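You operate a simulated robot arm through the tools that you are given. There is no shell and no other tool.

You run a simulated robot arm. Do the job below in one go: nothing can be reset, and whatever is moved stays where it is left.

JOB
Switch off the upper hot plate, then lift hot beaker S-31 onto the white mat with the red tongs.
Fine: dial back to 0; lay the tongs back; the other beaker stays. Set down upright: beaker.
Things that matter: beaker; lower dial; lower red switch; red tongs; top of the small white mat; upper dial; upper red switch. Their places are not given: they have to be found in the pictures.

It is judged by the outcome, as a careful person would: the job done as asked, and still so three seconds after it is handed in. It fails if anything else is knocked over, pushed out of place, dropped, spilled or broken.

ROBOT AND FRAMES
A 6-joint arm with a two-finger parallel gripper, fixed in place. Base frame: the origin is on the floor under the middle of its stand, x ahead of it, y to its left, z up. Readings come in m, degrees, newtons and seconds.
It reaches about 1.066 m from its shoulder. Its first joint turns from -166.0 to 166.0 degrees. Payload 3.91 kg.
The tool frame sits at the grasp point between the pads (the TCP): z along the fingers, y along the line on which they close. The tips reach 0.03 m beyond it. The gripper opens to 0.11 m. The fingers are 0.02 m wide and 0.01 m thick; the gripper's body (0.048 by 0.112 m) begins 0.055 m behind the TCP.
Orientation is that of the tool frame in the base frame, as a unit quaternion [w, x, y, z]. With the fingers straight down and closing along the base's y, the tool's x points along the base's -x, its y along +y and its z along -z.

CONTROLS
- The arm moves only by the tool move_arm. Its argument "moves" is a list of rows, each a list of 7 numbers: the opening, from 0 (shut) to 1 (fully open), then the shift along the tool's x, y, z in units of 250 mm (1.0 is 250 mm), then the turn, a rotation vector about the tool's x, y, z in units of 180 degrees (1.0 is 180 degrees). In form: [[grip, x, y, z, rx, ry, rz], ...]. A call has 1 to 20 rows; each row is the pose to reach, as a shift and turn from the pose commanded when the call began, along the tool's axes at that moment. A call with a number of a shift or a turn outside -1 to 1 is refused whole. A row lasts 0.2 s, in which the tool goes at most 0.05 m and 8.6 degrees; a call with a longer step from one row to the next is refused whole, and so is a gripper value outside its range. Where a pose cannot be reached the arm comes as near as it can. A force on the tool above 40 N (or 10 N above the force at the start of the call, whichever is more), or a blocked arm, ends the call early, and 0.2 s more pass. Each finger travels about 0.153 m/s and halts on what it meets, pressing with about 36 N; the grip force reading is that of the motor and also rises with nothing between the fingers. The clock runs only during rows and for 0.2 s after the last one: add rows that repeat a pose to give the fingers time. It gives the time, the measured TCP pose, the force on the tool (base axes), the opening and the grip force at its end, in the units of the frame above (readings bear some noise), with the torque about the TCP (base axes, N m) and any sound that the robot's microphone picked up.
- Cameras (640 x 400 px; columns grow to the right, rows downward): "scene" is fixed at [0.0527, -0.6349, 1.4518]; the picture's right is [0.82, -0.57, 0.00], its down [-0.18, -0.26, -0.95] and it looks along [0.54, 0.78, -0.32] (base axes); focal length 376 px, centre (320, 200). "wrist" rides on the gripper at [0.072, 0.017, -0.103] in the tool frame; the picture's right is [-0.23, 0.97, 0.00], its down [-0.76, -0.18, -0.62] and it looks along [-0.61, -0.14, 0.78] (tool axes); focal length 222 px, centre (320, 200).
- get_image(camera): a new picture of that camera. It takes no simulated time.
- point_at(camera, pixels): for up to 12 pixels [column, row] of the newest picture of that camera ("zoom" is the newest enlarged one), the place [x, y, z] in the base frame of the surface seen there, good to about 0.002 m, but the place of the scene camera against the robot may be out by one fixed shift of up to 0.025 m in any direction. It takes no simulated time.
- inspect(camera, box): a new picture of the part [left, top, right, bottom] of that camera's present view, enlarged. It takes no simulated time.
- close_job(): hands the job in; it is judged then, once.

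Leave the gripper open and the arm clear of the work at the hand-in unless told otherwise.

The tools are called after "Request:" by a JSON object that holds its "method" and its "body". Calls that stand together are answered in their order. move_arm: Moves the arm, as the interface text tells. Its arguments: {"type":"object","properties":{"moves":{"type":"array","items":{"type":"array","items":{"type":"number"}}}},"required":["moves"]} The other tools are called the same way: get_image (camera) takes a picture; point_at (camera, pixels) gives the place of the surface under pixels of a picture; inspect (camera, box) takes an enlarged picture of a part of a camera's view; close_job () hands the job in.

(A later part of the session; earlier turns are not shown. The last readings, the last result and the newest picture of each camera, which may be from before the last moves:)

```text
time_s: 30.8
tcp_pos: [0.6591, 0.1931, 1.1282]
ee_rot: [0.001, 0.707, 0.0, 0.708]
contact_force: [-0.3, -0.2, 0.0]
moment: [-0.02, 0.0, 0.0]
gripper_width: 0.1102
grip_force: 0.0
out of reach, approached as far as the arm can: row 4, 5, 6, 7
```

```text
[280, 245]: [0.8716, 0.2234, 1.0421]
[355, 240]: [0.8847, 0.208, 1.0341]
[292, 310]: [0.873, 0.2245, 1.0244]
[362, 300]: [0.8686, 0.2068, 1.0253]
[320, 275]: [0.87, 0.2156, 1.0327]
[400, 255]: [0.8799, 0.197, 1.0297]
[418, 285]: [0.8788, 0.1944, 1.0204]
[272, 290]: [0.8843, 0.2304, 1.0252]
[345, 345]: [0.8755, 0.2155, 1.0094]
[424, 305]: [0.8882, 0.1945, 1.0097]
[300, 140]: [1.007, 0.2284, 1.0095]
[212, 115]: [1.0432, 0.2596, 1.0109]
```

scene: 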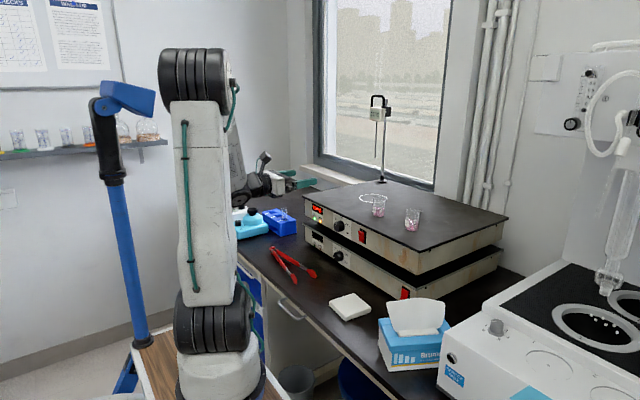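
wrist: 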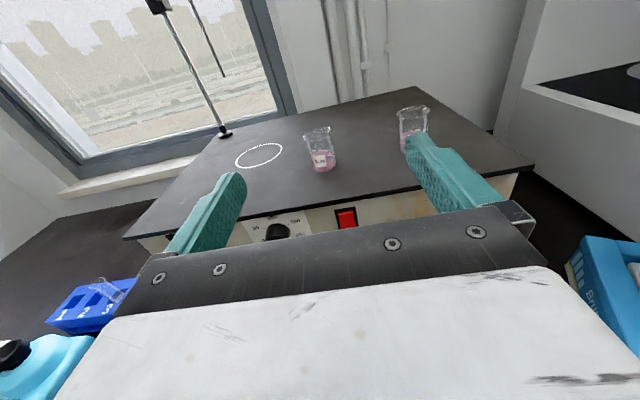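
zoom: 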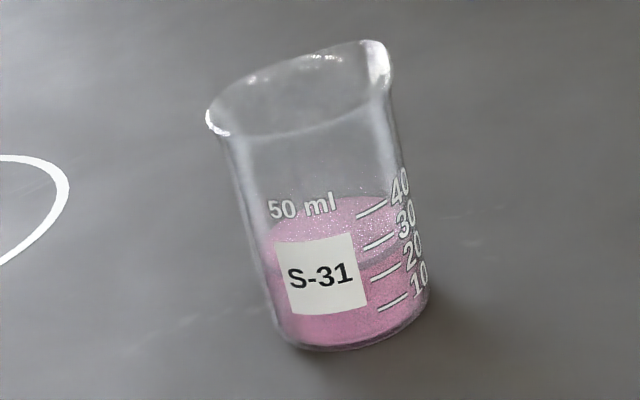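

S-31's centre fits to about (0.888, 0.212) with radius ≈19.5 mm. Now I'll pitch the gripper to fingers-down, rising to z≈1.20 and moving to y≈0.29.

Request:
{"method": "move_arm", "body": {"moves": [[1, 0.0233, -0.0333, 0, 0, -0.0417, 0], [1, 0.0467, -0.0667, 0, 0, -0.0833, 0], [1, 0.07, -0.1, 0, 0, -0.125, 0], [1, 0.0933, -0.1333, 0, 0, -0.1667, 0], [1, 0.1167, -0.1667, 0, 0, -0.2083, 0], [1, 0.14, -0.2, 0, 0, -0.25, 0], [1, 0.1633, -0.2333, 0, 0, -0.2917, 0], [1, 0.1867, -0.2667, 0, 0, -0.3333, 0], [1, 0.21, -0.3, 0, 0, -0.375, 0], [1, 0.2333, -0.3333, 0, 0, -0.4167, 0], [1, 0.2567, -0.3667, 0, 0, -0.4583, 0], [1, 0.28, -0.4, 0, 0, -0.5, 0]]}}

Request:
{"method": "get_image", "body": {"camera": "scene"}}

Request:
{"method": "get_image", "body": {"camera": "wrist"}}

```text
time_s: 33.4
tcp_pos: [0.6589, 0.2897, 1.1994]
ee_rot: [0.0, 1.0, 0.0, 0.0]
contact_force: [-1.2, -0.5, 0.8]
moment: [0.01, -0.05, -0.02]
gripper_width: 0.1099
grip_force: 0.2
```

```text
taken
```

scene: 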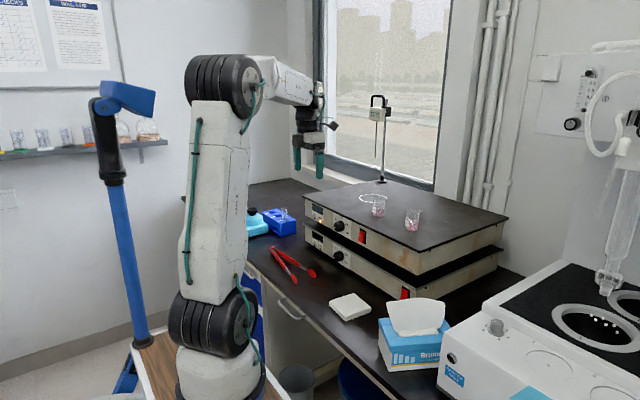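

```text
taken
```

wrist: 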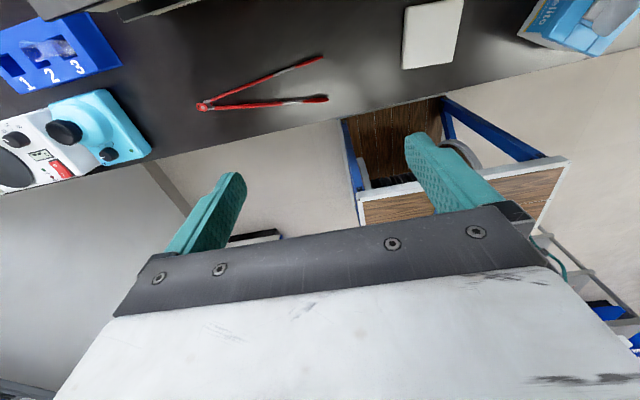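

Fingers-down works, and the tongs show at pixels (200–325, 57–107). I'll zoom in to get their shape.

Request:
{"method": "inspect", "body": {"camera": "wrist", "box": [190, 45, 340, 125]}}

Request:
{"method": "point_at", "body": {"camera": "zoom", "pixels": [[320, 200]]}}

Request:
{"method": "inspect", "body": {"camera": "scene", "box": [264, 240, 324, 290]}}

```text
4.27 times, centred on (265, 85) of wrist
```

zoom: 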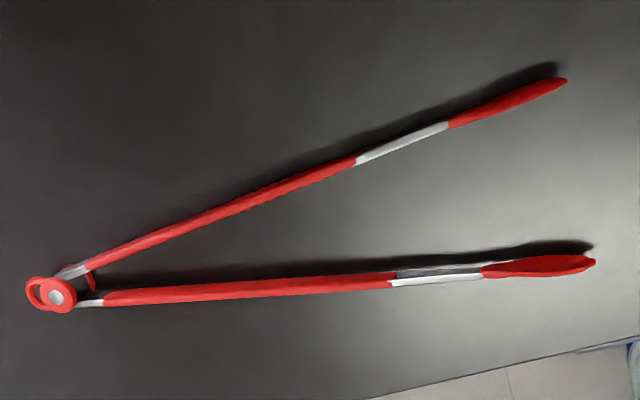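

```text
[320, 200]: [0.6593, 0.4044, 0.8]
```

```text
8.00 times, centred on (294, 265) of scene
```

zoom: 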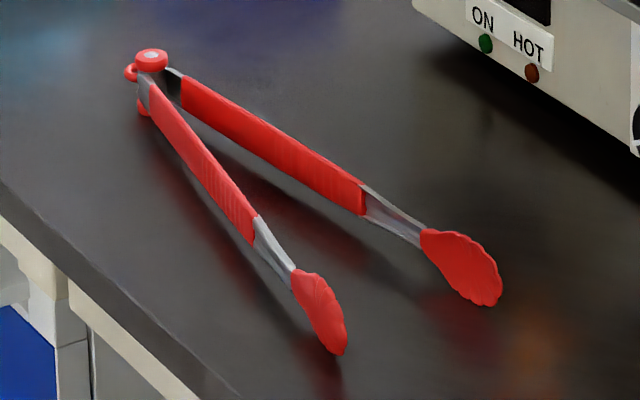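

The arms are strips standing on edge with vertical scalloped pads at the tips. I'll re-zoom the wrist view and measure along both arms.

Request:
{"method": "inspect", "body": {"camera": "wrist", "box": [190, 45, 340, 125]}}

Request:
{"method": "point_at", "body": {"camera": "zoom", "pixels": [[56, 296], [563, 80], [500, 102], [400, 142], [330, 172], [280, 194], [590, 262], [530, 266], [430, 280], [330, 286], [280, 289], [200, 294]]}}

```text
4.27 times, centred on (265, 85) of wrist
```

zoom: 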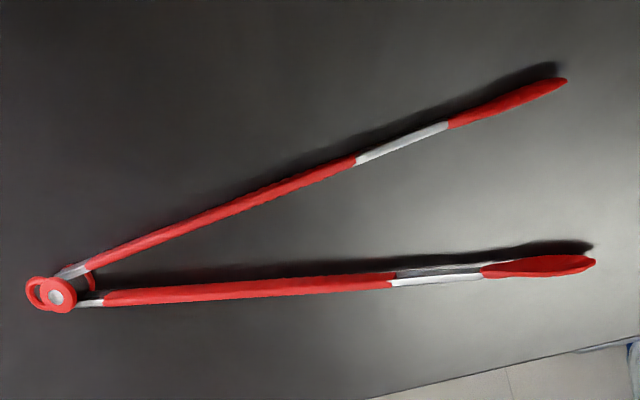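

```text
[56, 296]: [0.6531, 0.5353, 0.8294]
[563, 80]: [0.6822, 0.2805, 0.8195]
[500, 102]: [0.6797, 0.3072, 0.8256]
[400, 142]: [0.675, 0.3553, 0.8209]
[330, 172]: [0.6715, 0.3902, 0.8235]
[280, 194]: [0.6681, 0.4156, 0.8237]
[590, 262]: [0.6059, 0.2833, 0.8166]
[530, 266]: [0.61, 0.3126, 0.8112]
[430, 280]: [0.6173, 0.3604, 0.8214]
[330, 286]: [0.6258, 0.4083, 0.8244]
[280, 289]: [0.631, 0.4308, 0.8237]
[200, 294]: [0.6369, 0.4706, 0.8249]
```

Both arms and the hinge fit a centreline from (0.653, 0.536) to (0.644, 0.283), only 2° off −Y. I'll turn the gripper so its closing line crosses the tongs, and come to above the handle at (0.6485, 0.41, 1.00).

Request:
{"method": "move_arm", "body": {"moves": [[1, -0.0032, -0.037, 0.0614, 0, 0, 0.0393], [1, -0.0064, -0.074, 0.1228, 0, 0, 0.0787], [1, -0.0096, -0.111, 0.1842, 0, 0, 0.118], [1, -0.0128, -0.148, 0.2455, 0, 0, 0.1573], [1, -0.016, -0.185, 0.3069, 0, 0, 0.1967], [1, -0.0192, -0.222, 0.3683, 0, 0, 0.236], [1, -0.0224, -0.259, 0.4297, 0, 0, 0.2753], [1, -0.0256, -0.296, 0.4911, 0, 0, 0.3146], [1, -0.0288, -0.333, 0.5525, 0, 0, 0.354], [1, -0.032, -0.37, 0.6138, 0, 0, 0.3933], [1, -0.0352, -0.407, 0.6752, 0, 0, 0.4326], [1, -0.0384, -0.444, 0.7366, 0, 0, 0.472], [1, -0.0416, -0.481, 0.798, 0, 0, 0.5113]]}}

Request:
{"method": "get_image", "body": {"camera": "wrist"}}

Request:
{"method": "get_image", "body": {"camera": "scene"}}

```text
time_s: 36.2
tcp_pos: [0.65, 0.4094, 1.0007]
ee_rot: [0.001, -0.693, 0.721, -0.001]
contact_force: [-0.2, 0.4, -0.4]
moment: [0.01, -0.01, 0.02]
gripper_width: 0.1101
grip_force: 0.1
```

```text
taken
```

wrist: 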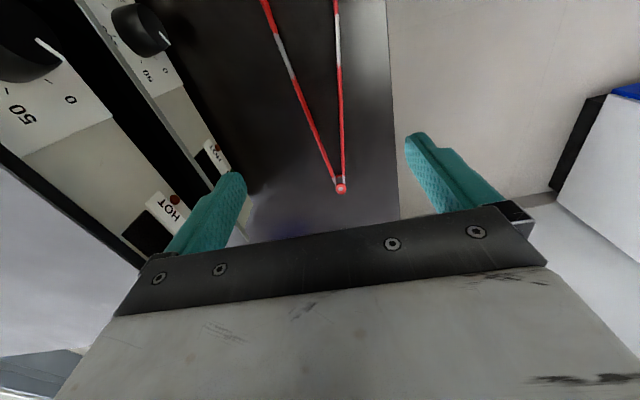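

```text
taken
```

scene: 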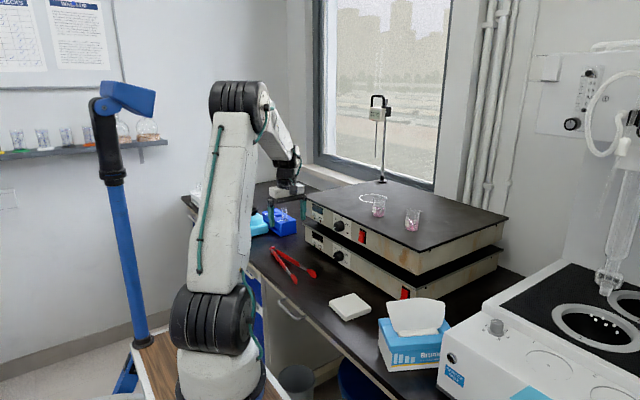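

Above the tongs now. I'll measure the arms from this closer view.

Request:
{"method": "inspect", "body": {"camera": "wrist", "box": [250, 0, 410, 200]}}

Request:
{"method": "point_at", "body": {"camera": "zoom", "pixels": [[320, 200]]}}

Request:
{"method": "point_at", "body": {"camera": "wrist", "pixels": [[341, 188], [327, 158], [319, 141], [309, 117], [299, 94], [290, 74], [343, 150], [342, 130], [341, 110], [340, 90], [339, 70]]}}

```text
2.00 times, centred on (330, 100) of wrist
```

zoom: 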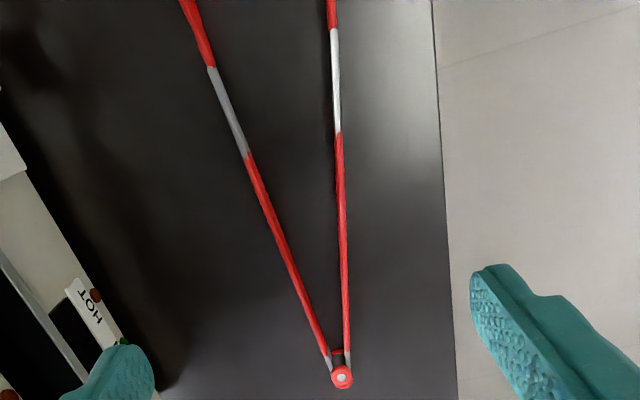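

```text
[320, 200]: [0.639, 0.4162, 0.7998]
```

```text
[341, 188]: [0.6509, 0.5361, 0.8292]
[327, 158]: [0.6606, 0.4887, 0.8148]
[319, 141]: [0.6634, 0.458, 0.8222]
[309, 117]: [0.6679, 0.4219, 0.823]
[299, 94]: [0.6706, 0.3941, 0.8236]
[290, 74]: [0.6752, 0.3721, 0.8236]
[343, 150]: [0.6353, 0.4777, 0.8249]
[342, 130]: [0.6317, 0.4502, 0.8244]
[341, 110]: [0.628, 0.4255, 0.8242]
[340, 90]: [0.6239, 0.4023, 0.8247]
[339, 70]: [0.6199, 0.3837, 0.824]
```

At y=0.41 the arms are at x 0.669 and 0.625, so the middle is 0.647. I'll descend straight to TCP z≈0.835, with the tips about 5 mm above the bench and the fingers outside both arms.

Request:
{"method": "move_arm", "body": {"moves": [[1, 0, 0.006, 0.15, 0, 0, 0], [1, 0, 0.006, 0.3, 0, 0, 0], [1, 0, 0.006, 0.45, 0, 0, 0], [1, 0, 0.006, 0.55, 0, 0, 0], [1, 0, 0.006, 0.62, 0, 0, 0], [1, 0, 0.006, 0.662, 0, 0, 0]]}}

Request:
{"method": "get_image", "body": {"camera": "wrist"}}

Request:
{"method": "inspect", "body": {"camera": "scene", "box": [240, 210, 340, 290]}}

```text
time_s: 37.6
tcp_pos: [0.6468, 0.408, 0.8322]
ee_rot: [0.001, -0.694, 0.72, 0.0]
contact_force: [-0.6, 0.6, -0.7]
moment: [0.0, 0.01, -0.02]
gripper_width: 0.11
grip_force: 0.1
```

```text
taken
```

wrist: 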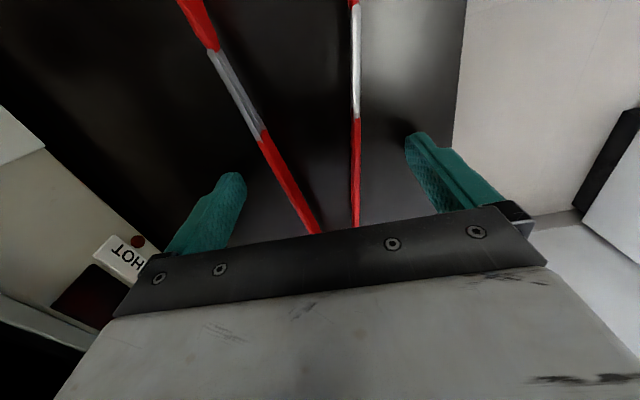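

```text
5.00 times, centred on (290, 250) of scene
```

zoom: 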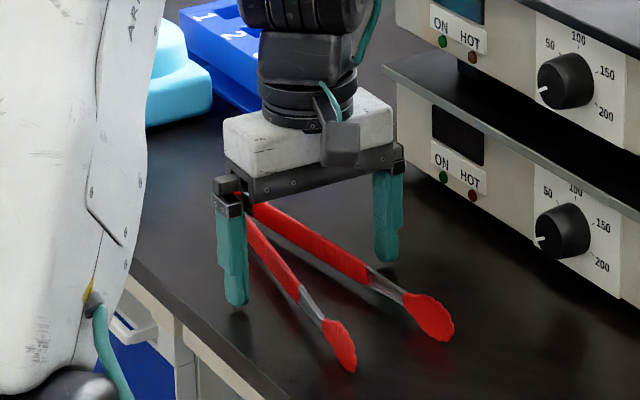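

The fingers straddle both arms with no contact. I'll close gently in stages, first to ~52 mm, and look at the readings.

Request:
{"method": "move_arm", "body": {"moves": [[0.8, 0, 0, 0, 0, 0, 0], [0.6, 0, 0, 0, 0, 0, 0], [0.5, 0, 0, 0, 0, 0, 0], [0.47, 0, 0, 0, 0, 0, 0], [0.47, 0, 0, 0, 0, 0, 0]]}}

Request:
{"method": "get_image", "body": {"camera": "wrist"}}

Request:
{"method": "inspect", "body": {"camera": "scene", "box": [250, 220, 330, 290]}}

```text
time_s: 38.8
tcp_pos: [0.6479, 0.4083, 0.8339]
ee_rot: [0.0, -0.695, 0.719, -0.001]
contact_force: [1.1, -0.5, 0.3]
moment: [0.01, -0.01, 0.01]
gripper_width: 0.0522
grip_force: 0.4
```

```text
taken
```

wrist: 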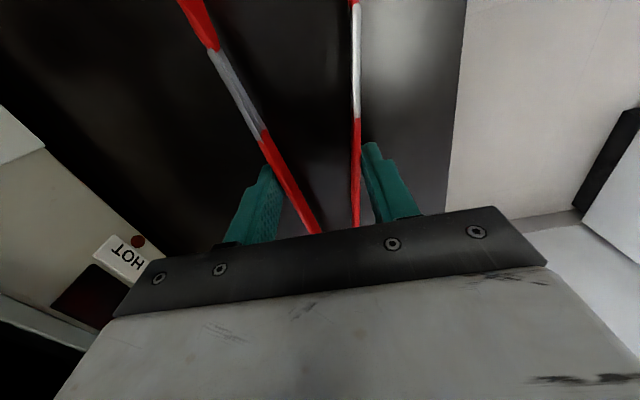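

```text
5.71 times, centred on (290, 255) of scene
```

zoom: 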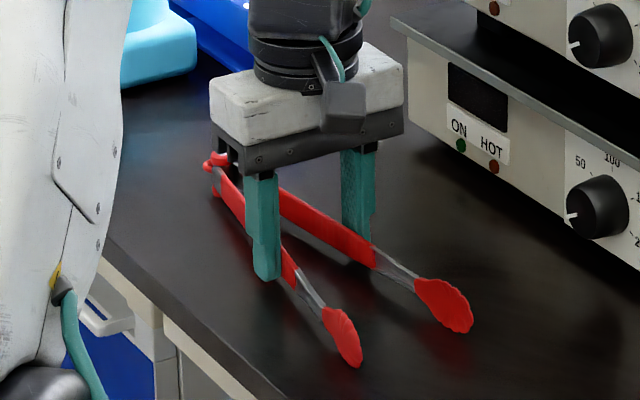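

Just about touching at 52 mm, with no force yet. Next I'll squeeze to ~47 mm.

Request:
{"method": "move_arm", "body": {"moves": [[0.45, 0, 0, 0, 0, 0, 0], [0.43, 0, 0, 0, 0, 0, 0], [0.43, 0, 0, 0, 0, 0, 0], [0.43, 0, 0, 0, 0, 0, 0]]}}

Request:
{"method": "get_image", "body": {"camera": "wrist"}}

Request:
{"method": "inspect", "body": {"camera": "scene", "box": [250, 220, 330, 290]}}

```text
time_s: 39.8
tcp_pos: [0.6478, 0.409, 0.8345]
ee_rot: [0.001, -0.695, 0.719, -0.001]
contact_force: [0.1, -0.1, 0.9]
moment: [-0.03, 0.02, 0.03]
gripper_width: 0.046
grip_force: 2.7
```

```text
taken
```

wrist: 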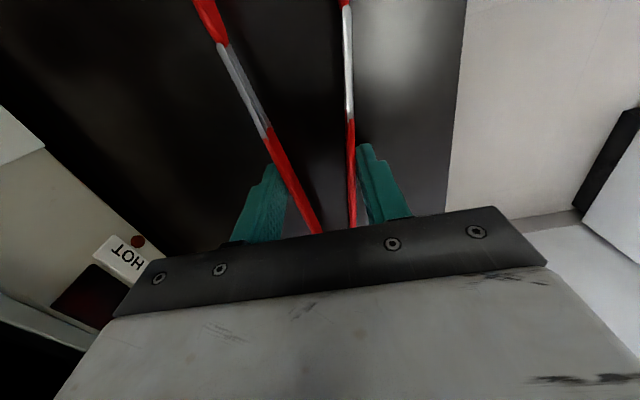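

```text
5.71 times, centred on (290, 255) of scene
```

zoom: 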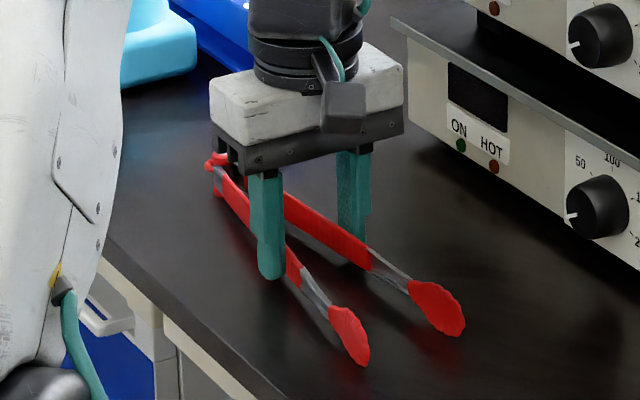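

The arms moved in and spring force shows (2.7 N at 46 mm). I'll measure the gap between the pads now using the scene zoom.

Request:
{"method": "inspect", "body": {"camera": "scene", "box": [290, 260, 320, 290]}}

Request:
{"method": "point_at", "body": {"camera": "zoom", "pixels": [[320, 200]]}}

```text
13.33 times, centred on (305, 275) of scene
```

zoom: 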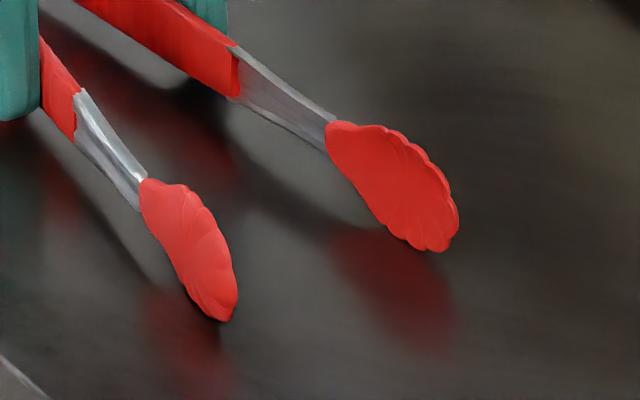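

```text
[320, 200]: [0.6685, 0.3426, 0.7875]
```

Request:
{"method": "point_at", "body": {"camera": "zoom", "pixels": [[395, 185], [440, 240], [360, 130], [190, 250], [225, 315], [165, 185], [205, 220], [375, 210], [345, 145], [420, 160], [300, 300], [215, 285]]}}

```text
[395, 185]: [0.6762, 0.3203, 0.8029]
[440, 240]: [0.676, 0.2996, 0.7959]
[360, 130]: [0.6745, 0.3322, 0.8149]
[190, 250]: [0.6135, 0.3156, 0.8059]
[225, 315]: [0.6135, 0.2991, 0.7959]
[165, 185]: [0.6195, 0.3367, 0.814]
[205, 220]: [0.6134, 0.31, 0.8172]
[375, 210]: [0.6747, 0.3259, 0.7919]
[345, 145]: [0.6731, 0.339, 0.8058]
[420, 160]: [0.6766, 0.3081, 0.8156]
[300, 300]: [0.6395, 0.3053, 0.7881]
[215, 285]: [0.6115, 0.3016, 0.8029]
```

Pads span true z≈0.804–0.829, with an inner gap of about 53 mm against the 39 mm beaker. I'll squeeze slightly more (0.41) for a firmer hold and lift just 8 mm as a test.

Request:
{"method": "move_arm", "body": {"moves": [[0.41, 0, 0, 0, 0, 0, 0], [0.41, 0, 0, 0, 0, 0, 0], [0.41, 0, 0, -0.01, 0, 0, 0], [0.41, 0, 0, -0.02, 0, 0, 0], [0.41, 0, 0, -0.032, 0, 0, 0], [0.41, 0, 0, -0.032, 0, 0, 0]]}}

Request:
{"method": "get_image", "body": {"camera": "wrist"}}

Request:
{"method": "inspect", "body": {"camera": "scene", "box": [250, 220, 330, 290]}}

```text
time_s: 41.2
tcp_pos: [0.6488, 0.41, 0.8408]
ee_rot: [0.001, -0.695, 0.719, -0.002]
contact_force: [0.5, -0.2, -0.6]
moment: [0.01, 0.01, -0.04]
gripper_width: 0.0442
grip_force: 2.9
```

```text
taken
```

wrist: 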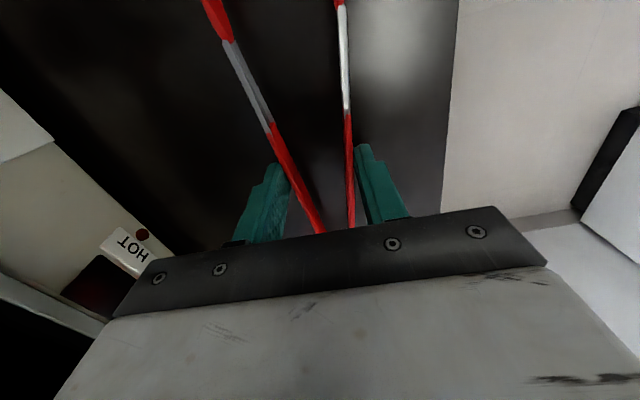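

```text
5.71 times, centred on (290, 255) of scene
```

zoom: 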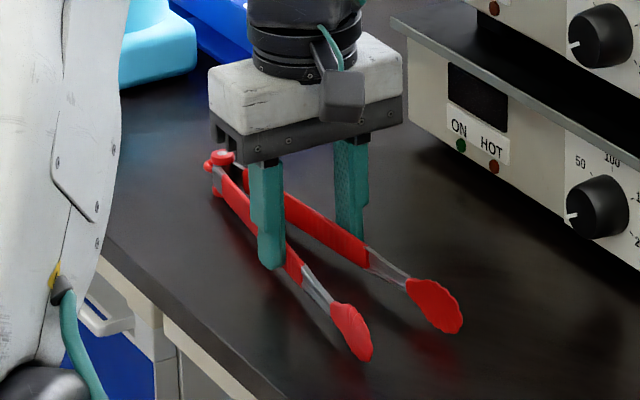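

I need to tell whether the tongs came up with the fingers, so I'll re-measure the pads and hinge in the scene.

Request:
{"method": "inspect", "body": {"camera": "scene", "box": [290, 260, 320, 290]}}

Request:
{"method": "point_at", "body": {"camera": "zoom", "pixels": [[395, 185], [440, 235], [360, 130], [190, 250], [225, 308], [165, 185], [205, 220], [375, 205]]}}

Request:
{"method": "inspect", "body": {"camera": "scene", "box": [262, 235, 302, 265]}}

```text
13.33 times, centred on (305, 275) of scene
```

zoom: 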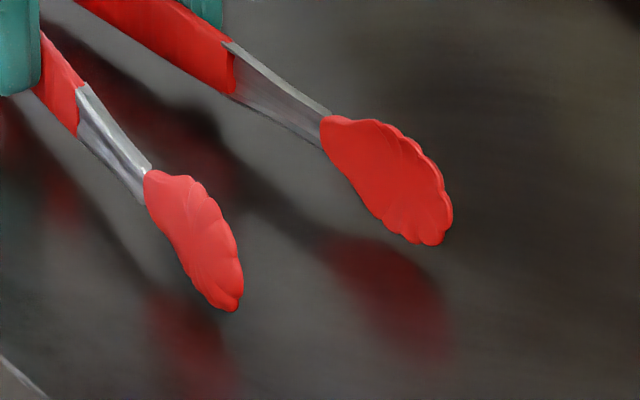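

```text
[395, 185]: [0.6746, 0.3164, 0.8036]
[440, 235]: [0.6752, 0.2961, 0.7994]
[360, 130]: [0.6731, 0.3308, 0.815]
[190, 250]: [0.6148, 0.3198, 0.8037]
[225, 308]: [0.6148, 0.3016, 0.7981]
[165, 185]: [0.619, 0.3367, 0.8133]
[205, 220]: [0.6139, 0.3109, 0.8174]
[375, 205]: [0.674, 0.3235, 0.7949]
```

```text
13.33 times, centred on (282, 250) of scene
```

zoom: 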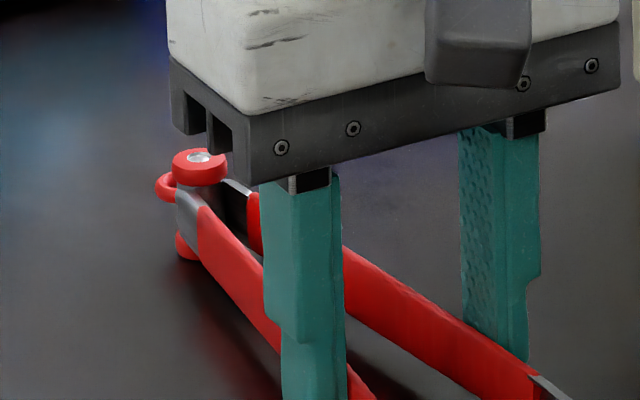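

The pads rose only about 2–3 mm for a 7 mm lift, so there may be slip. I'll lift another 6 mm and measure again to see whether the tongs follow.

Request:
{"method": "move_arm", "body": {"moves": [[0.41, 0, 0, -0.008, 0, 0, 0], [0.41, 0, 0, -0.016, 0, 0, 0], [0.41, 0, 0, -0.024, 0, 0, 0], [0.41, 0, 0, -0.024, 0, 0, 0], [0.41, 0, 0, -0.024, 0, 0, 0]]}}

Request:
{"method": "inspect", "body": {"camera": "scene", "box": [290, 260, 320, 290]}}

Request:
{"method": "inspect", "body": {"camera": "scene", "box": [262, 235, 302, 265]}}

```text
time_s: 42.4
tcp_pos: [0.6469, 0.4099, 0.8476]
ee_rot: [0.0, -0.695, 0.719, 0.0]
contact_force: [0.5, 0.0, -1.8]
moment: [0.03, 0.02, 0.0]
gripper_width: 0.0439
grip_force: 2.9
```

```text
13.33 times, centred on (305, 275) of scene
```

zoom: 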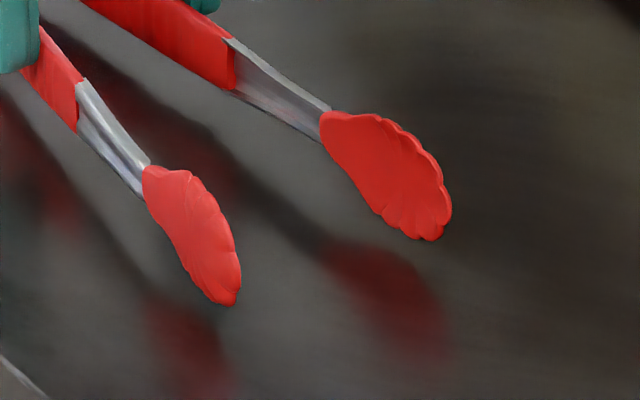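

```text
13.33 times, centred on (282, 250) of scene
```

zoom: 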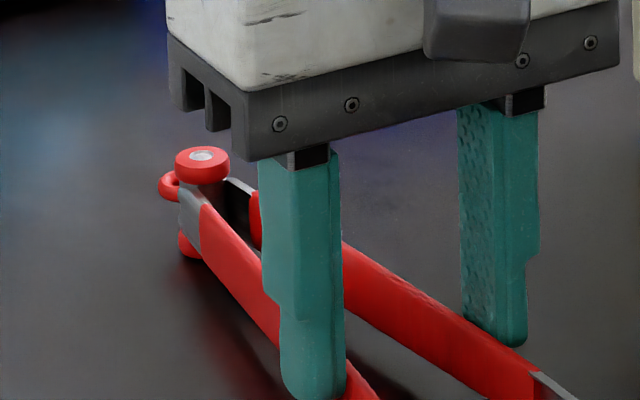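

The fingers are sliding up the arms, since the tongs' spring alone gives only ~3 N. I'll hold still for a moment to read the steady load and see if the tongs settle.

Request:
{"method": "move_arm", "body": {"moves": [[0.41, 0, 0, 0, 0, 0, 0], [0.41, 0, 0, 0, 0, 0, 0], [0.41, 0, 0, 0, 0, 0, 0]]}}

Request:
{"method": "inspect", "body": {"camera": "scene", "box": [290, 260, 320, 290]}}

Request:
{"method": "inspect", "body": {"camera": "scene", "box": [262, 235, 302, 265]}}

```text
time_s: 43.2
tcp_pos: [0.6487, 0.4102, 0.8477]
ee_rot: [0.001, -0.695, 0.719, 0.0]
contact_force: [0.6, -0.8, -1.4]
moment: [0.0, 0.01, 0.05]
gripper_width: 0.0438
grip_force: 3.0
```

```text
13.33 times, centred on (305, 275) of scene
```

zoom: 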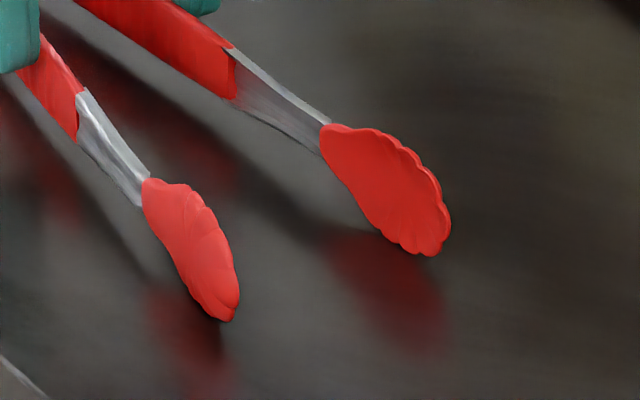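

```text
13.33 times, centred on (282, 250) of scene
```

zoom: 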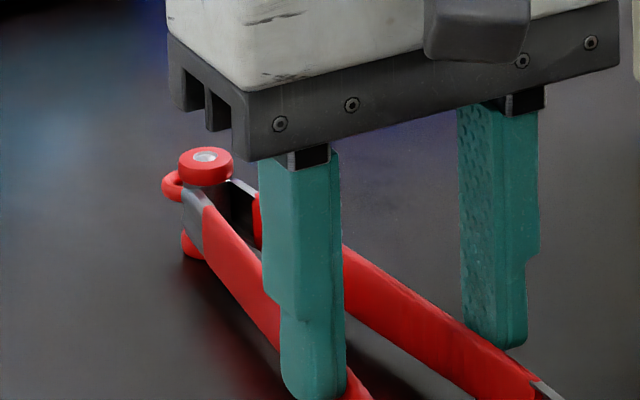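

The tongs creep and their tip end sags: the open spring grip is too weak to carry them, though squeezed shut they'd be held with the full 36 N. New plan:
- Carry the tongs squeezed shut.
- Let the tips rest on the plate while they open around the beaker.
- Squeeze hard on the beaker to lift it.

First I'll lower again, relax and re-seat.

Request:
{"method": "move_arm", "body": {"moves": [[0.41, 0, 0, 0.015, 0, 0, 0], [0.41, 0, 0, 0.03, 0, 0, 0], [0.41, 0, 0, 0.044, 0, 0, 0], [0.43, 0, 0, 0.044, 0, 0, 0], [0.45, 0, 0, 0.044, 0, 0, 0], [0.48, 0, 0, 0.044, 0, 0, 0], [0.5, 0, 0, 0.044, 0, 0, 0]]}}

Request:
{"method": "get_image", "body": {"camera": "wrist"}}

Request:
{"method": "inspect", "body": {"camera": "scene", "box": [250, 220, 330, 290]}}

```text
time_s: 44.8
tcp_pos: [0.6483, 0.4101, 0.836]
ee_rot: [0.0, -0.694, 0.72, 0.0]
contact_force: [-0.3, 0.3, 0.1]
moment: [-0.02, -0.02, 0.02]
gripper_width: 0.0549
grip_force: 0.0
```

```text
taken
```

wrist: 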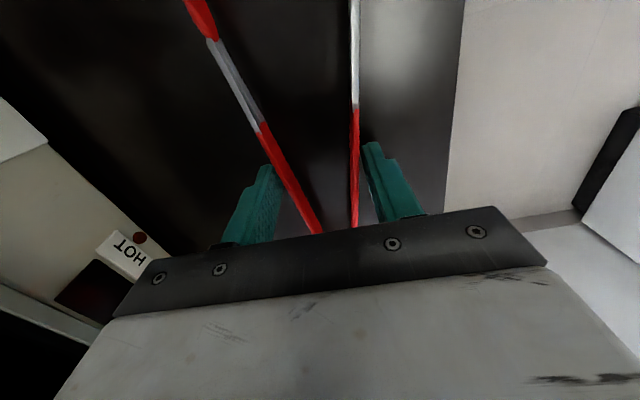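

```text
5.71 times, centred on (290, 255) of scene
```

zoom: 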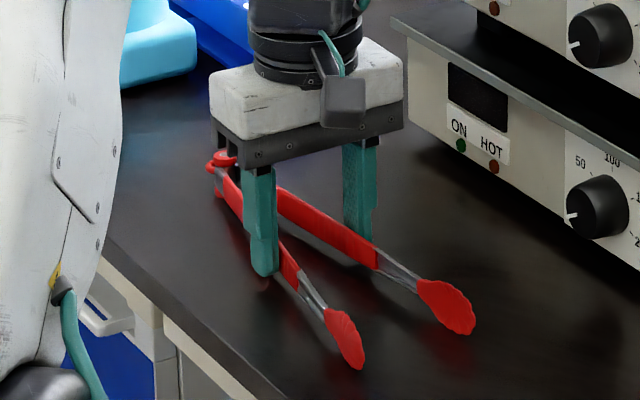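

The tongs are back at rest and free between the fingers. Now I'll squeeze them fully shut.

Request:
{"method": "move_arm", "body": {"moves": [[0.42, 0, 0, 0, 0, 0, 0], [0.34, 0, 0, 0, 0, 0, 0], [0.26, 0, 0, 0, 0, 0, 0], [0.18, 0, 0, 0, 0, 0, 0], [0.1, 0, 0, 0, 0, 0, 0], [0.05, 0, 0, 0, 0, 0, 0], [0, 0, 0, 0, 0, 0, 0], [0, 0, 0, 0, 0, 0, 0]]}}

Request:
{"method": "get_image", "body": {"camera": "wrist"}}

Request:
{"method": "inspect", "body": {"camera": "scene", "box": [250, 220, 330, 290]}}

```text
time_s: 46.6
tcp_pos: [0.6471, 0.4105, 0.8361]
ee_rot: [0.0, -0.695, 0.719, -0.001]
contact_force: [0.5, 0.2, -0.3]
moment: [0.02, 0.02, -0.01]
gripper_width: 0.0099
grip_force: 36.4
```

```text
taken
```

wrist: 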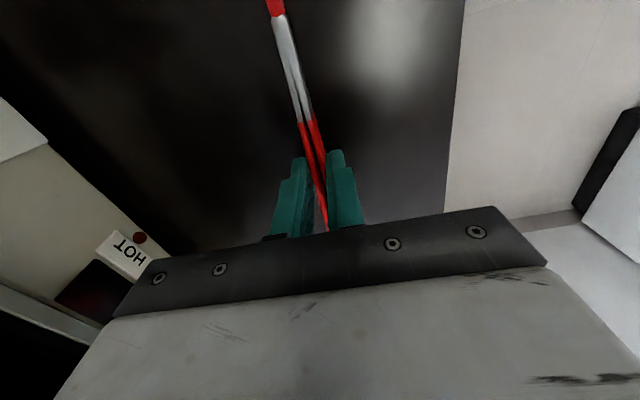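

```text
5.71 times, centred on (290, 255) of scene
```

zoom: 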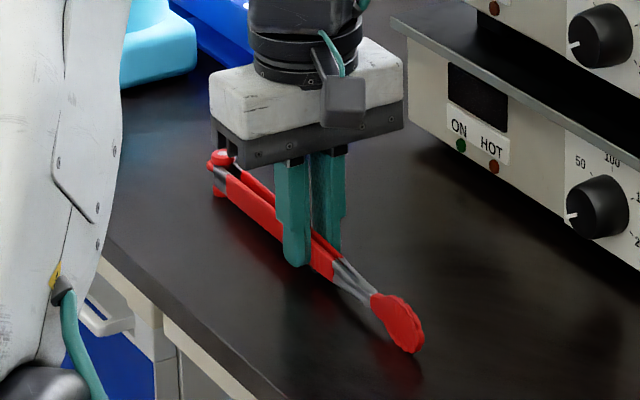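

Shut tight at 9.9 mm with 36 N. I'll lift 30 mm and check they hold.

Request:
{"method": "move_arm", "body": {"moves": [[0, 0, 0, -0.02, 0, 0, 0], [0, 0, 0, -0.05, 0, 0, 0], [0, 0, 0, -0.09, 0, 0, 0], [0, 0, 0, -0.12, 0, 0, 0], [0, 0, 0, -0.12, 0, 0, 0]]}}

Request:
{"method": "get_image", "body": {"camera": "wrist"}}

Request:
{"method": "inspect", "body": {"camera": "scene", "box": [250, 220, 330, 290]}}

```text
time_s: 47.8
tcp_pos: [0.6482, 0.4099, 0.8666]
ee_rot: [0.0, -0.694, 0.72, -0.001]
contact_force: [0.0, -0.6, 0.5]
moment: [0.0, -0.02, 0.03]
gripper_width: 0.0106
grip_force: 36.2
```

```text
taken
```

wrist: 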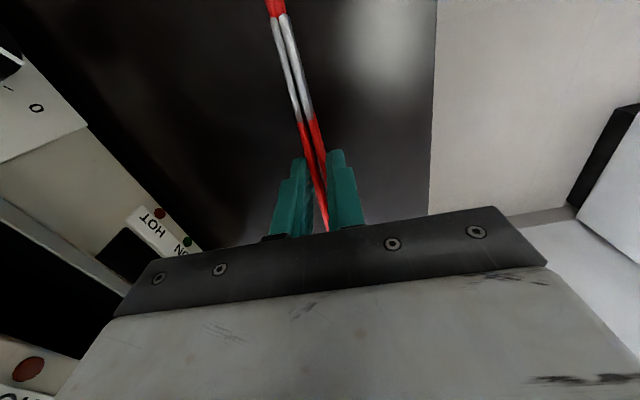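

```text
5.71 times, centred on (290, 255) of scene
```

zoom: 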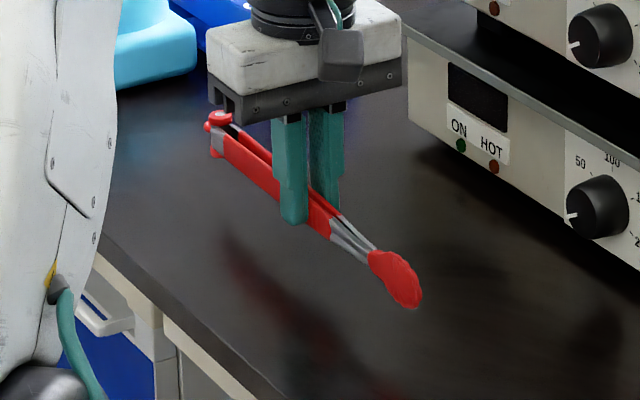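

The tongs came up firmly and level. To use the scene camera for tong-tip positions I need its fixed shift, so I'll measure the dial ticks there, whose true places I know from the wrist camera.

Request:
{"method": "inspect", "body": {"camera": "scene", "box": [325, 205, 385, 245]}}

Request:
{"method": "point_at", "body": {"camera": "zoom", "pixels": [[320, 200]]}}

```text
10.00 times, centred on (355, 225) of scene
```

zoom: 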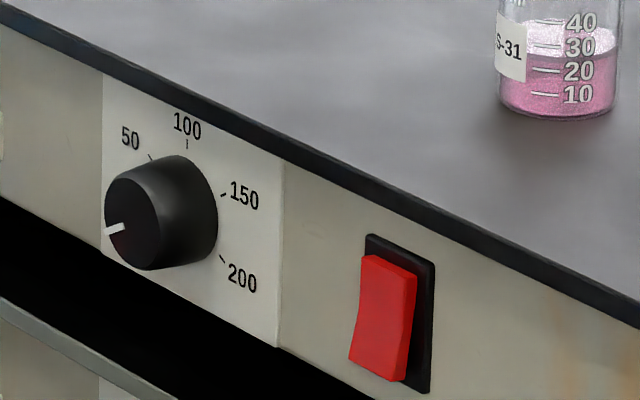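

```text
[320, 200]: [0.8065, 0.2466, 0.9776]
```

Request:
{"method": "point_at", "body": {"camera": "zoom", "pixels": [[187, 144], [223, 195], [222, 259], [152, 157], [117, 228], [510, 55], [600, 250], [368, 236], [435, 264], [428, 392]]}}

Request:
{"method": "inspect", "body": {"camera": "scene", "box": [275, 225, 330, 285]}}

```text
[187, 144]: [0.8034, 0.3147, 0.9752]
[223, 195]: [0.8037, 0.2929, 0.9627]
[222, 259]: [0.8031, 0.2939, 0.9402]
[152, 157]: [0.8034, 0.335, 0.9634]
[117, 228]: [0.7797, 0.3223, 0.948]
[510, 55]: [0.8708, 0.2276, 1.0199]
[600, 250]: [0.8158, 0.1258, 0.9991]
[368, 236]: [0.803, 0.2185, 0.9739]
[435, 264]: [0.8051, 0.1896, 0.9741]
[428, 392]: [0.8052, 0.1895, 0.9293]
```

```text
6.67 times, centred on (302, 255) of scene
```

zoom: 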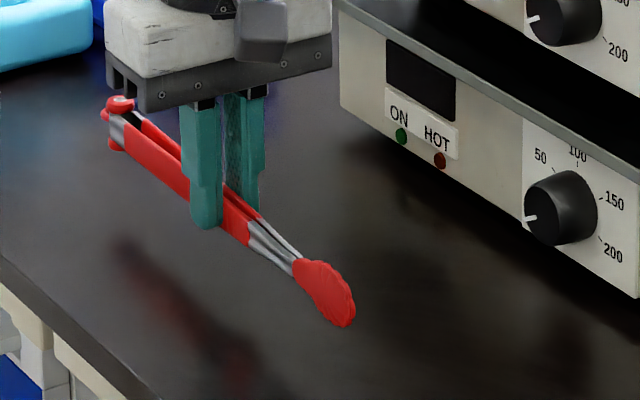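

Scene shift is (+0.0025, +0.0143, −0.0116), consistent over four ticks, so true = scene − shift. Now measuring the closed tongs: hinge, arms and pads.

Request:
{"method": "point_at", "body": {"camera": "zoom", "pixels": [[122, 101], [118, 133], [160, 160], [210, 210], [235, 235], [325, 290], [346, 322], [300, 265], [325, 265], [320, 310], [352, 300], [268, 255]]}}

```text
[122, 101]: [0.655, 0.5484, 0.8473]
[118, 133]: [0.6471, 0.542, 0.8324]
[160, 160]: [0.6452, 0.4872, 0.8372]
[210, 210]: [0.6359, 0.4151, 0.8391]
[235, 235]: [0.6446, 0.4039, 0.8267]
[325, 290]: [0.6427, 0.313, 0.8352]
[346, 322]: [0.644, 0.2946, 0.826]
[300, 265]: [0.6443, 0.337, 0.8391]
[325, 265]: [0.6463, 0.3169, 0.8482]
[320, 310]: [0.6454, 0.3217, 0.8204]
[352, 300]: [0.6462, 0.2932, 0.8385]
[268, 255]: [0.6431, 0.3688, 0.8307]
```

Relative to the TCP, the closed tongs reach 130 mm ahead to the tip, with the pad middle ~107 mm ahead and pad bottoms 35 mm below. Next: straight up by 240 mm.

Request:
{"method": "move_arm", "body": {"moves": [[0, 0, 0, -0.08, 0, 0, 0], [0, 0, 0, -0.2, 0, 0, 0], [0, 0, 0, -0.34, 0, 0, 0], [0, 0, 0, -0.48, 0, 0, 0], [0, 0, 0, -0.62, 0, 0, 0], [0, 0, 0, -0.76, 0, 0, 0], [0, 0, 0, -0.88, 0, 0, 0], [0, 0, 0, -0.96, 0, 0, 0], [0, 0, 0, -0.96, 0, 0, 0]]}}

Request:
{"method": "get_image", "body": {"camera": "scene"}}

Request:
{"method": "get_image", "body": {"camera": "wrist"}}

```text
time_s: 49.8
tcp_pos: [0.6465, 0.4074, 1.1059]
ee_rot: [0.0, -0.695, 0.719, 0.0]
contact_force: [0.2, 0.6, -1.0]
moment: [0.01, -0.04, 0.01]
gripper_width: 0.0105
grip_force: 35.6
```

```text
taken
```

scene: 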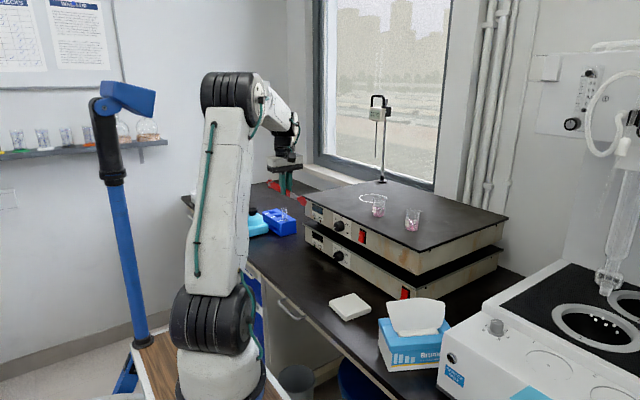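

```text
taken
```

wrist: 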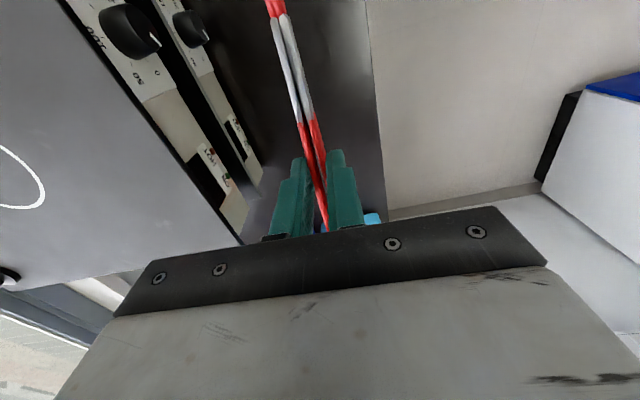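

Held steady at z≈1.106. Now I'll turn the tongs to point forward (+X) while moving to (0.66, 0.212), in front of and above the plate edge.

Request:
{"method": "move_arm", "body": {"moves": [[0, 0.0564, -0.0054, 0, 0, 0, -0.0365], [0, 0.1129, -0.0109, 0, 0, 0, -0.073], [0, 0.1693, -0.0163, 0, 0, 0, -0.1096], [0, 0.2257, -0.0217, 0, 0, 0, -0.1461], [0, 0.2821, -0.0271, 0, 0, 0, -0.1826], [0, 0.3386, -0.0326, 0, 0, 0, -0.2191], [0, 0.395, -0.038, 0, 0, 0, -0.2557], [0, 0.4514, -0.0434, 0, 0, 0, -0.2922], [0, 0.5079, -0.0489, 0, 0, 0, -0.3287], [0, 0.5643, -0.0543, 0, 0, 0, -0.3652], [0, 0.6207, -0.0597, 0, 0, 0, -0.4017], [0, 0.6771, -0.0651, 0, 0, 0, -0.4383], [0, 0.7336, -0.0706, 0, 0, 0, -0.4748], [0, 0.79, -0.076, 0, 0, 0, -0.5113]]}}

Request:
{"method": "get_image", "body": {"camera": "scene"}}

Request:
{"method": "get_image", "body": {"camera": "wrist"}}

```text
time_s: 52.8
tcp_pos: [0.6584, 0.2104, 1.1061]
ee_rot: [0.0, 1.0, 0.002, 0.002]
contact_force: [-0.3, 0.5, -1.8]
moment: [0.03, -0.01, -0.02]
gripper_width: 0.0104
grip_force: 35.7
```

```text
taken
```

scene: 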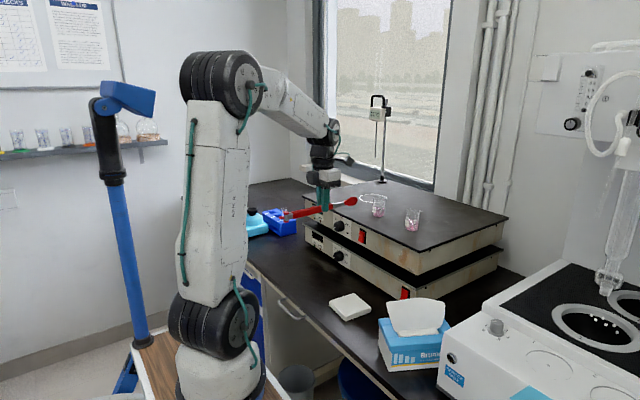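

```text
taken
```

wrist: 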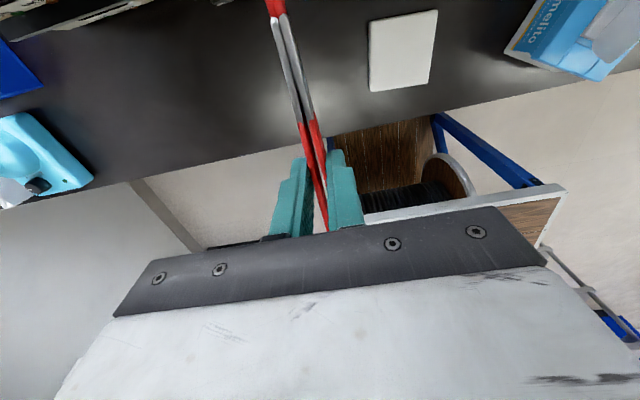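

The tongs now point at S-31. I'll measure their line in the scene before going lower.

Request:
{"method": "inspect", "body": {"camera": "scene", "box": [280, 160, 400, 240]}}

Request:
{"method": "point_at", "body": {"camera": "zoom", "pixels": [[320, 200]]}}

```text
5.00 times, centred on (340, 200) of scene
```

zoom: 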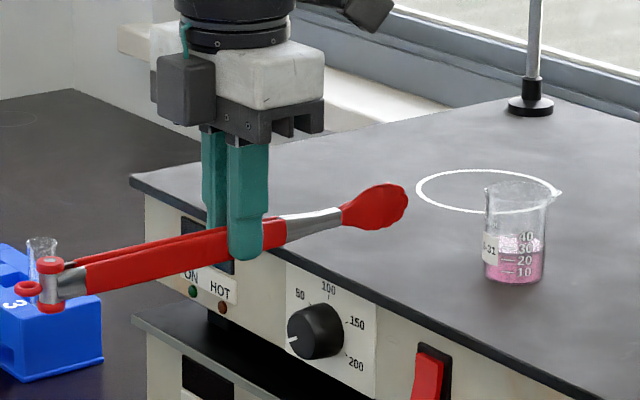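

```text
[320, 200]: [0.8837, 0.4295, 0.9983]
```

Request:
{"method": "point_at", "body": {"camera": "zoom", "pixels": [[49, 263], [50, 305], [120, 275], [200, 250], [270, 235], [310, 222], [375, 187], [375, 205], [375, 227], [405, 205], [345, 210], [398, 200]]}}

```text
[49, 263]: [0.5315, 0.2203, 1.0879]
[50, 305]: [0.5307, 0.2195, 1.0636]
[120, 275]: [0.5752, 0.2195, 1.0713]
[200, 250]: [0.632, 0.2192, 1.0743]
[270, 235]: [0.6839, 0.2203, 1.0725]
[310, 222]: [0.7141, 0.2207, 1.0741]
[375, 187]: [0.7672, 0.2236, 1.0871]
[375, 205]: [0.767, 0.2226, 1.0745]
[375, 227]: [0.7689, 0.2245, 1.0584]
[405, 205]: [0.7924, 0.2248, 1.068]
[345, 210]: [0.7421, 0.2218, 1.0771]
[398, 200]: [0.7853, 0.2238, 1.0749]
```

True positions: hinge (0.529, 0.206), pad middle x≈0.764, tip x≈0.790, pad bottoms z≈1.070, all in line with S-31's centre at y 0.212. I'll go forward to put the tips ~15 mm short of the beaker, then lower until the pads are ~1.5 mm above the plate.

Request:
{"method": "move_arm", "body": {"moves": [[0, 0.07, -0.004, 0, 0, 0, 0], [0, 0.15, -0.004, 0, 0, 0, 0], [0, 0.22, -0.004, 0, 0, 0, 0], [0, 0.254, -0.004, 0, 0, 0, 0], [0, 0.254, -0.004, 0.07, 0, 0, 0], [0, 0.254, -0.004, 0.14, 0, 0, 0], [0, 0.254, -0.004, 0.19, 0, 0, 0], [0, 0.254, -0.004, 0.22, 0, 0, 0], [0, 0.254, -0.004, 0.232, 0, 0, 0], [0, 0.254, -0.004, 0.232, 0, 0, 0]]}}

Request:
{"method": "inspect", "body": {"camera": "scene", "box": [300, 170, 420, 250]}}

Request:
{"method": "get_image", "body": {"camera": "wrist"}}

```text
time_s: 55.0
tcp_pos: [0.7227, 0.2128, 1.0479]
ee_rot: [0.0, 1.0, 0.001, 0.0]
contact_force: [-0.3, -0.1, -1.5]
moment: [0.02, 0.02, -0.03]
gripper_width: 0.0104
grip_force: 36.8
```

```text
5.00 times, centred on (360, 210) of scene
```

zoom: 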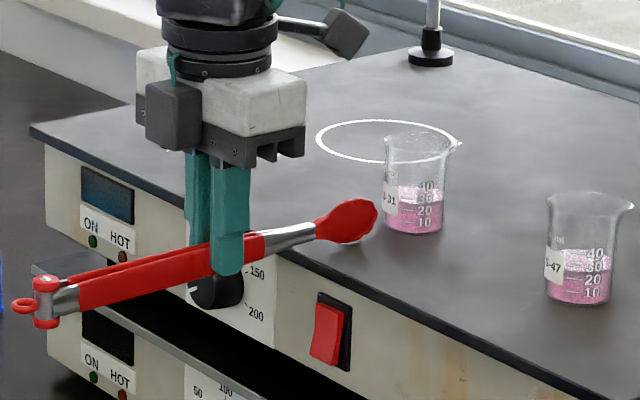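

```text
taken
```

wrist: 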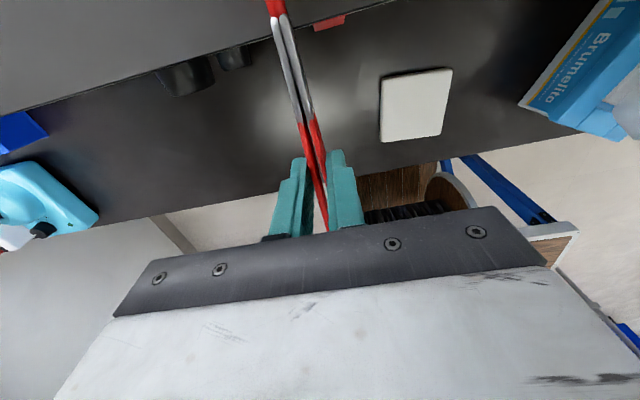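

The tip is close in front of S-31. I'll zoom in to measure the tip, pad bottom and beaker.

Request:
{"method": "inspect", "body": {"camera": "scene", "box": [355, 190, 400, 225]}}

Request:
{"method": "point_at", "body": {"camera": "zoom", "pixels": [[320, 200]]}}

```text
11.43 times, centred on (378, 208) of scene
```

zoom: 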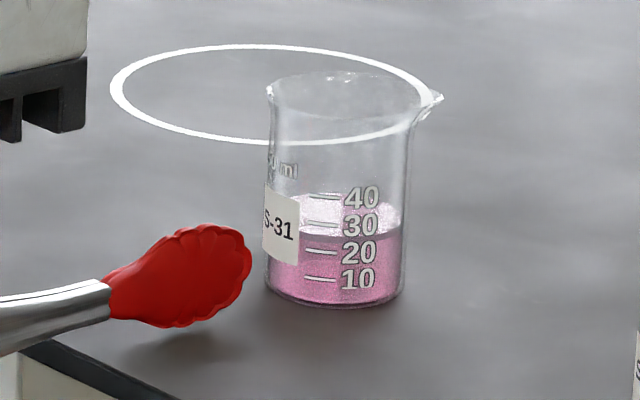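

```text
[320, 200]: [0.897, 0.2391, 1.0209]
```

Request:
{"method": "point_at", "body": {"camera": "zoom", "pixels": [[250, 260], [190, 232], [185, 322], [180, 275], [180, 345], [280, 215], [280, 280], [335, 302], [400, 260], [300, 350], [335, 260], [115, 300]]}}

```text
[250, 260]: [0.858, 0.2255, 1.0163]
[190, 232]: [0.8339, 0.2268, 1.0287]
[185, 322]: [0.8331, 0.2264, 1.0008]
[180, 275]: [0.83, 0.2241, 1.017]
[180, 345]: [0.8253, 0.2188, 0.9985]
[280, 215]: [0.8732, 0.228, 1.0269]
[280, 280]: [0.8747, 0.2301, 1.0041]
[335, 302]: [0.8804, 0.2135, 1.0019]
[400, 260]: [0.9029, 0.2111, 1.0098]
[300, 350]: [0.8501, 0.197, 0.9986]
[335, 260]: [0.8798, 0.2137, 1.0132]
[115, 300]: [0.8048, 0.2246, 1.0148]
```

Pad bottoms are ~2 mm above the plate, the tip is ~15 mm short of the beaker, and the tongs are in line within 2 mm. Now I'll let the tongs open to ~47 mm at the fingers, a pad gap of about 55 mm.

Request:
{"method": "move_arm", "body": {"moves": [[0.1, 0, 0, 0.003, 0, 0, 0], [0.18, 0, 0, 0.005, 0, 0, 0], [0.26, 0, 0, 0.005, 0, 0, 0], [0.33, 0, 0, 0.005, 0, 0, 0], [0.39, 0, 0, 0.005, 0, 0, 0], [0.43, 0, 0, 0.005, 0, 0, 0], [0.43, 0, 0, 0.005, 0, 0, 0]]}}

Request:
{"method": "inspect", "body": {"camera": "scene", "box": [300, 170, 420, 250]}}

Request:
{"method": "get_image", "body": {"camera": "wrist"}}

Request:
{"method": "inspect", "body": {"camera": "scene", "box": [355, 190, 400, 225]}}

```text
time_s: 56.6
tcp_pos: [0.7219, 0.2127, 1.0473]
ee_rot: [0.001, 1.0, 0.0, 0.001]
contact_force: [-0.5, 0.0, -0.5]
moment: [-0.05, -0.05, 0.02]
gripper_width: 0.043
grip_force: 4.2
```

```text
5.00 times, centred on (360, 210) of scene
```

zoom: 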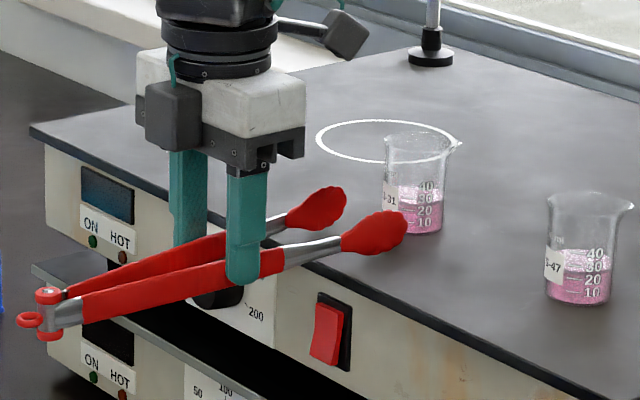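

```text
taken
```

wrist: 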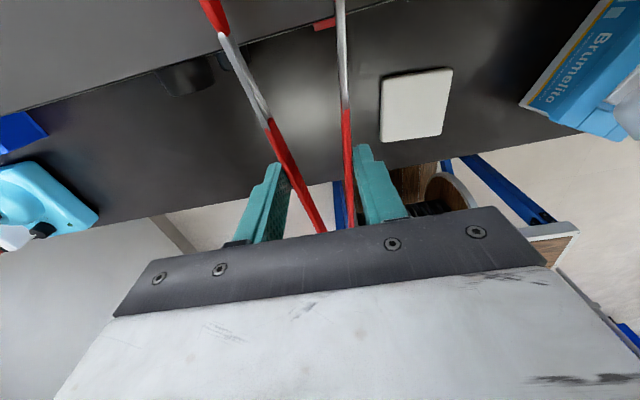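

```text
11.43 times, centred on (378, 208) of scene
```

zoom: 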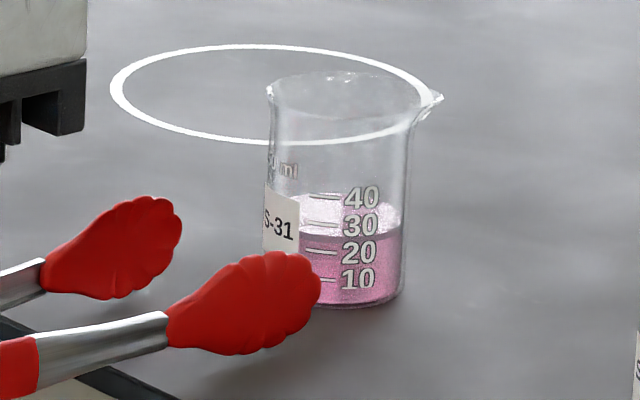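

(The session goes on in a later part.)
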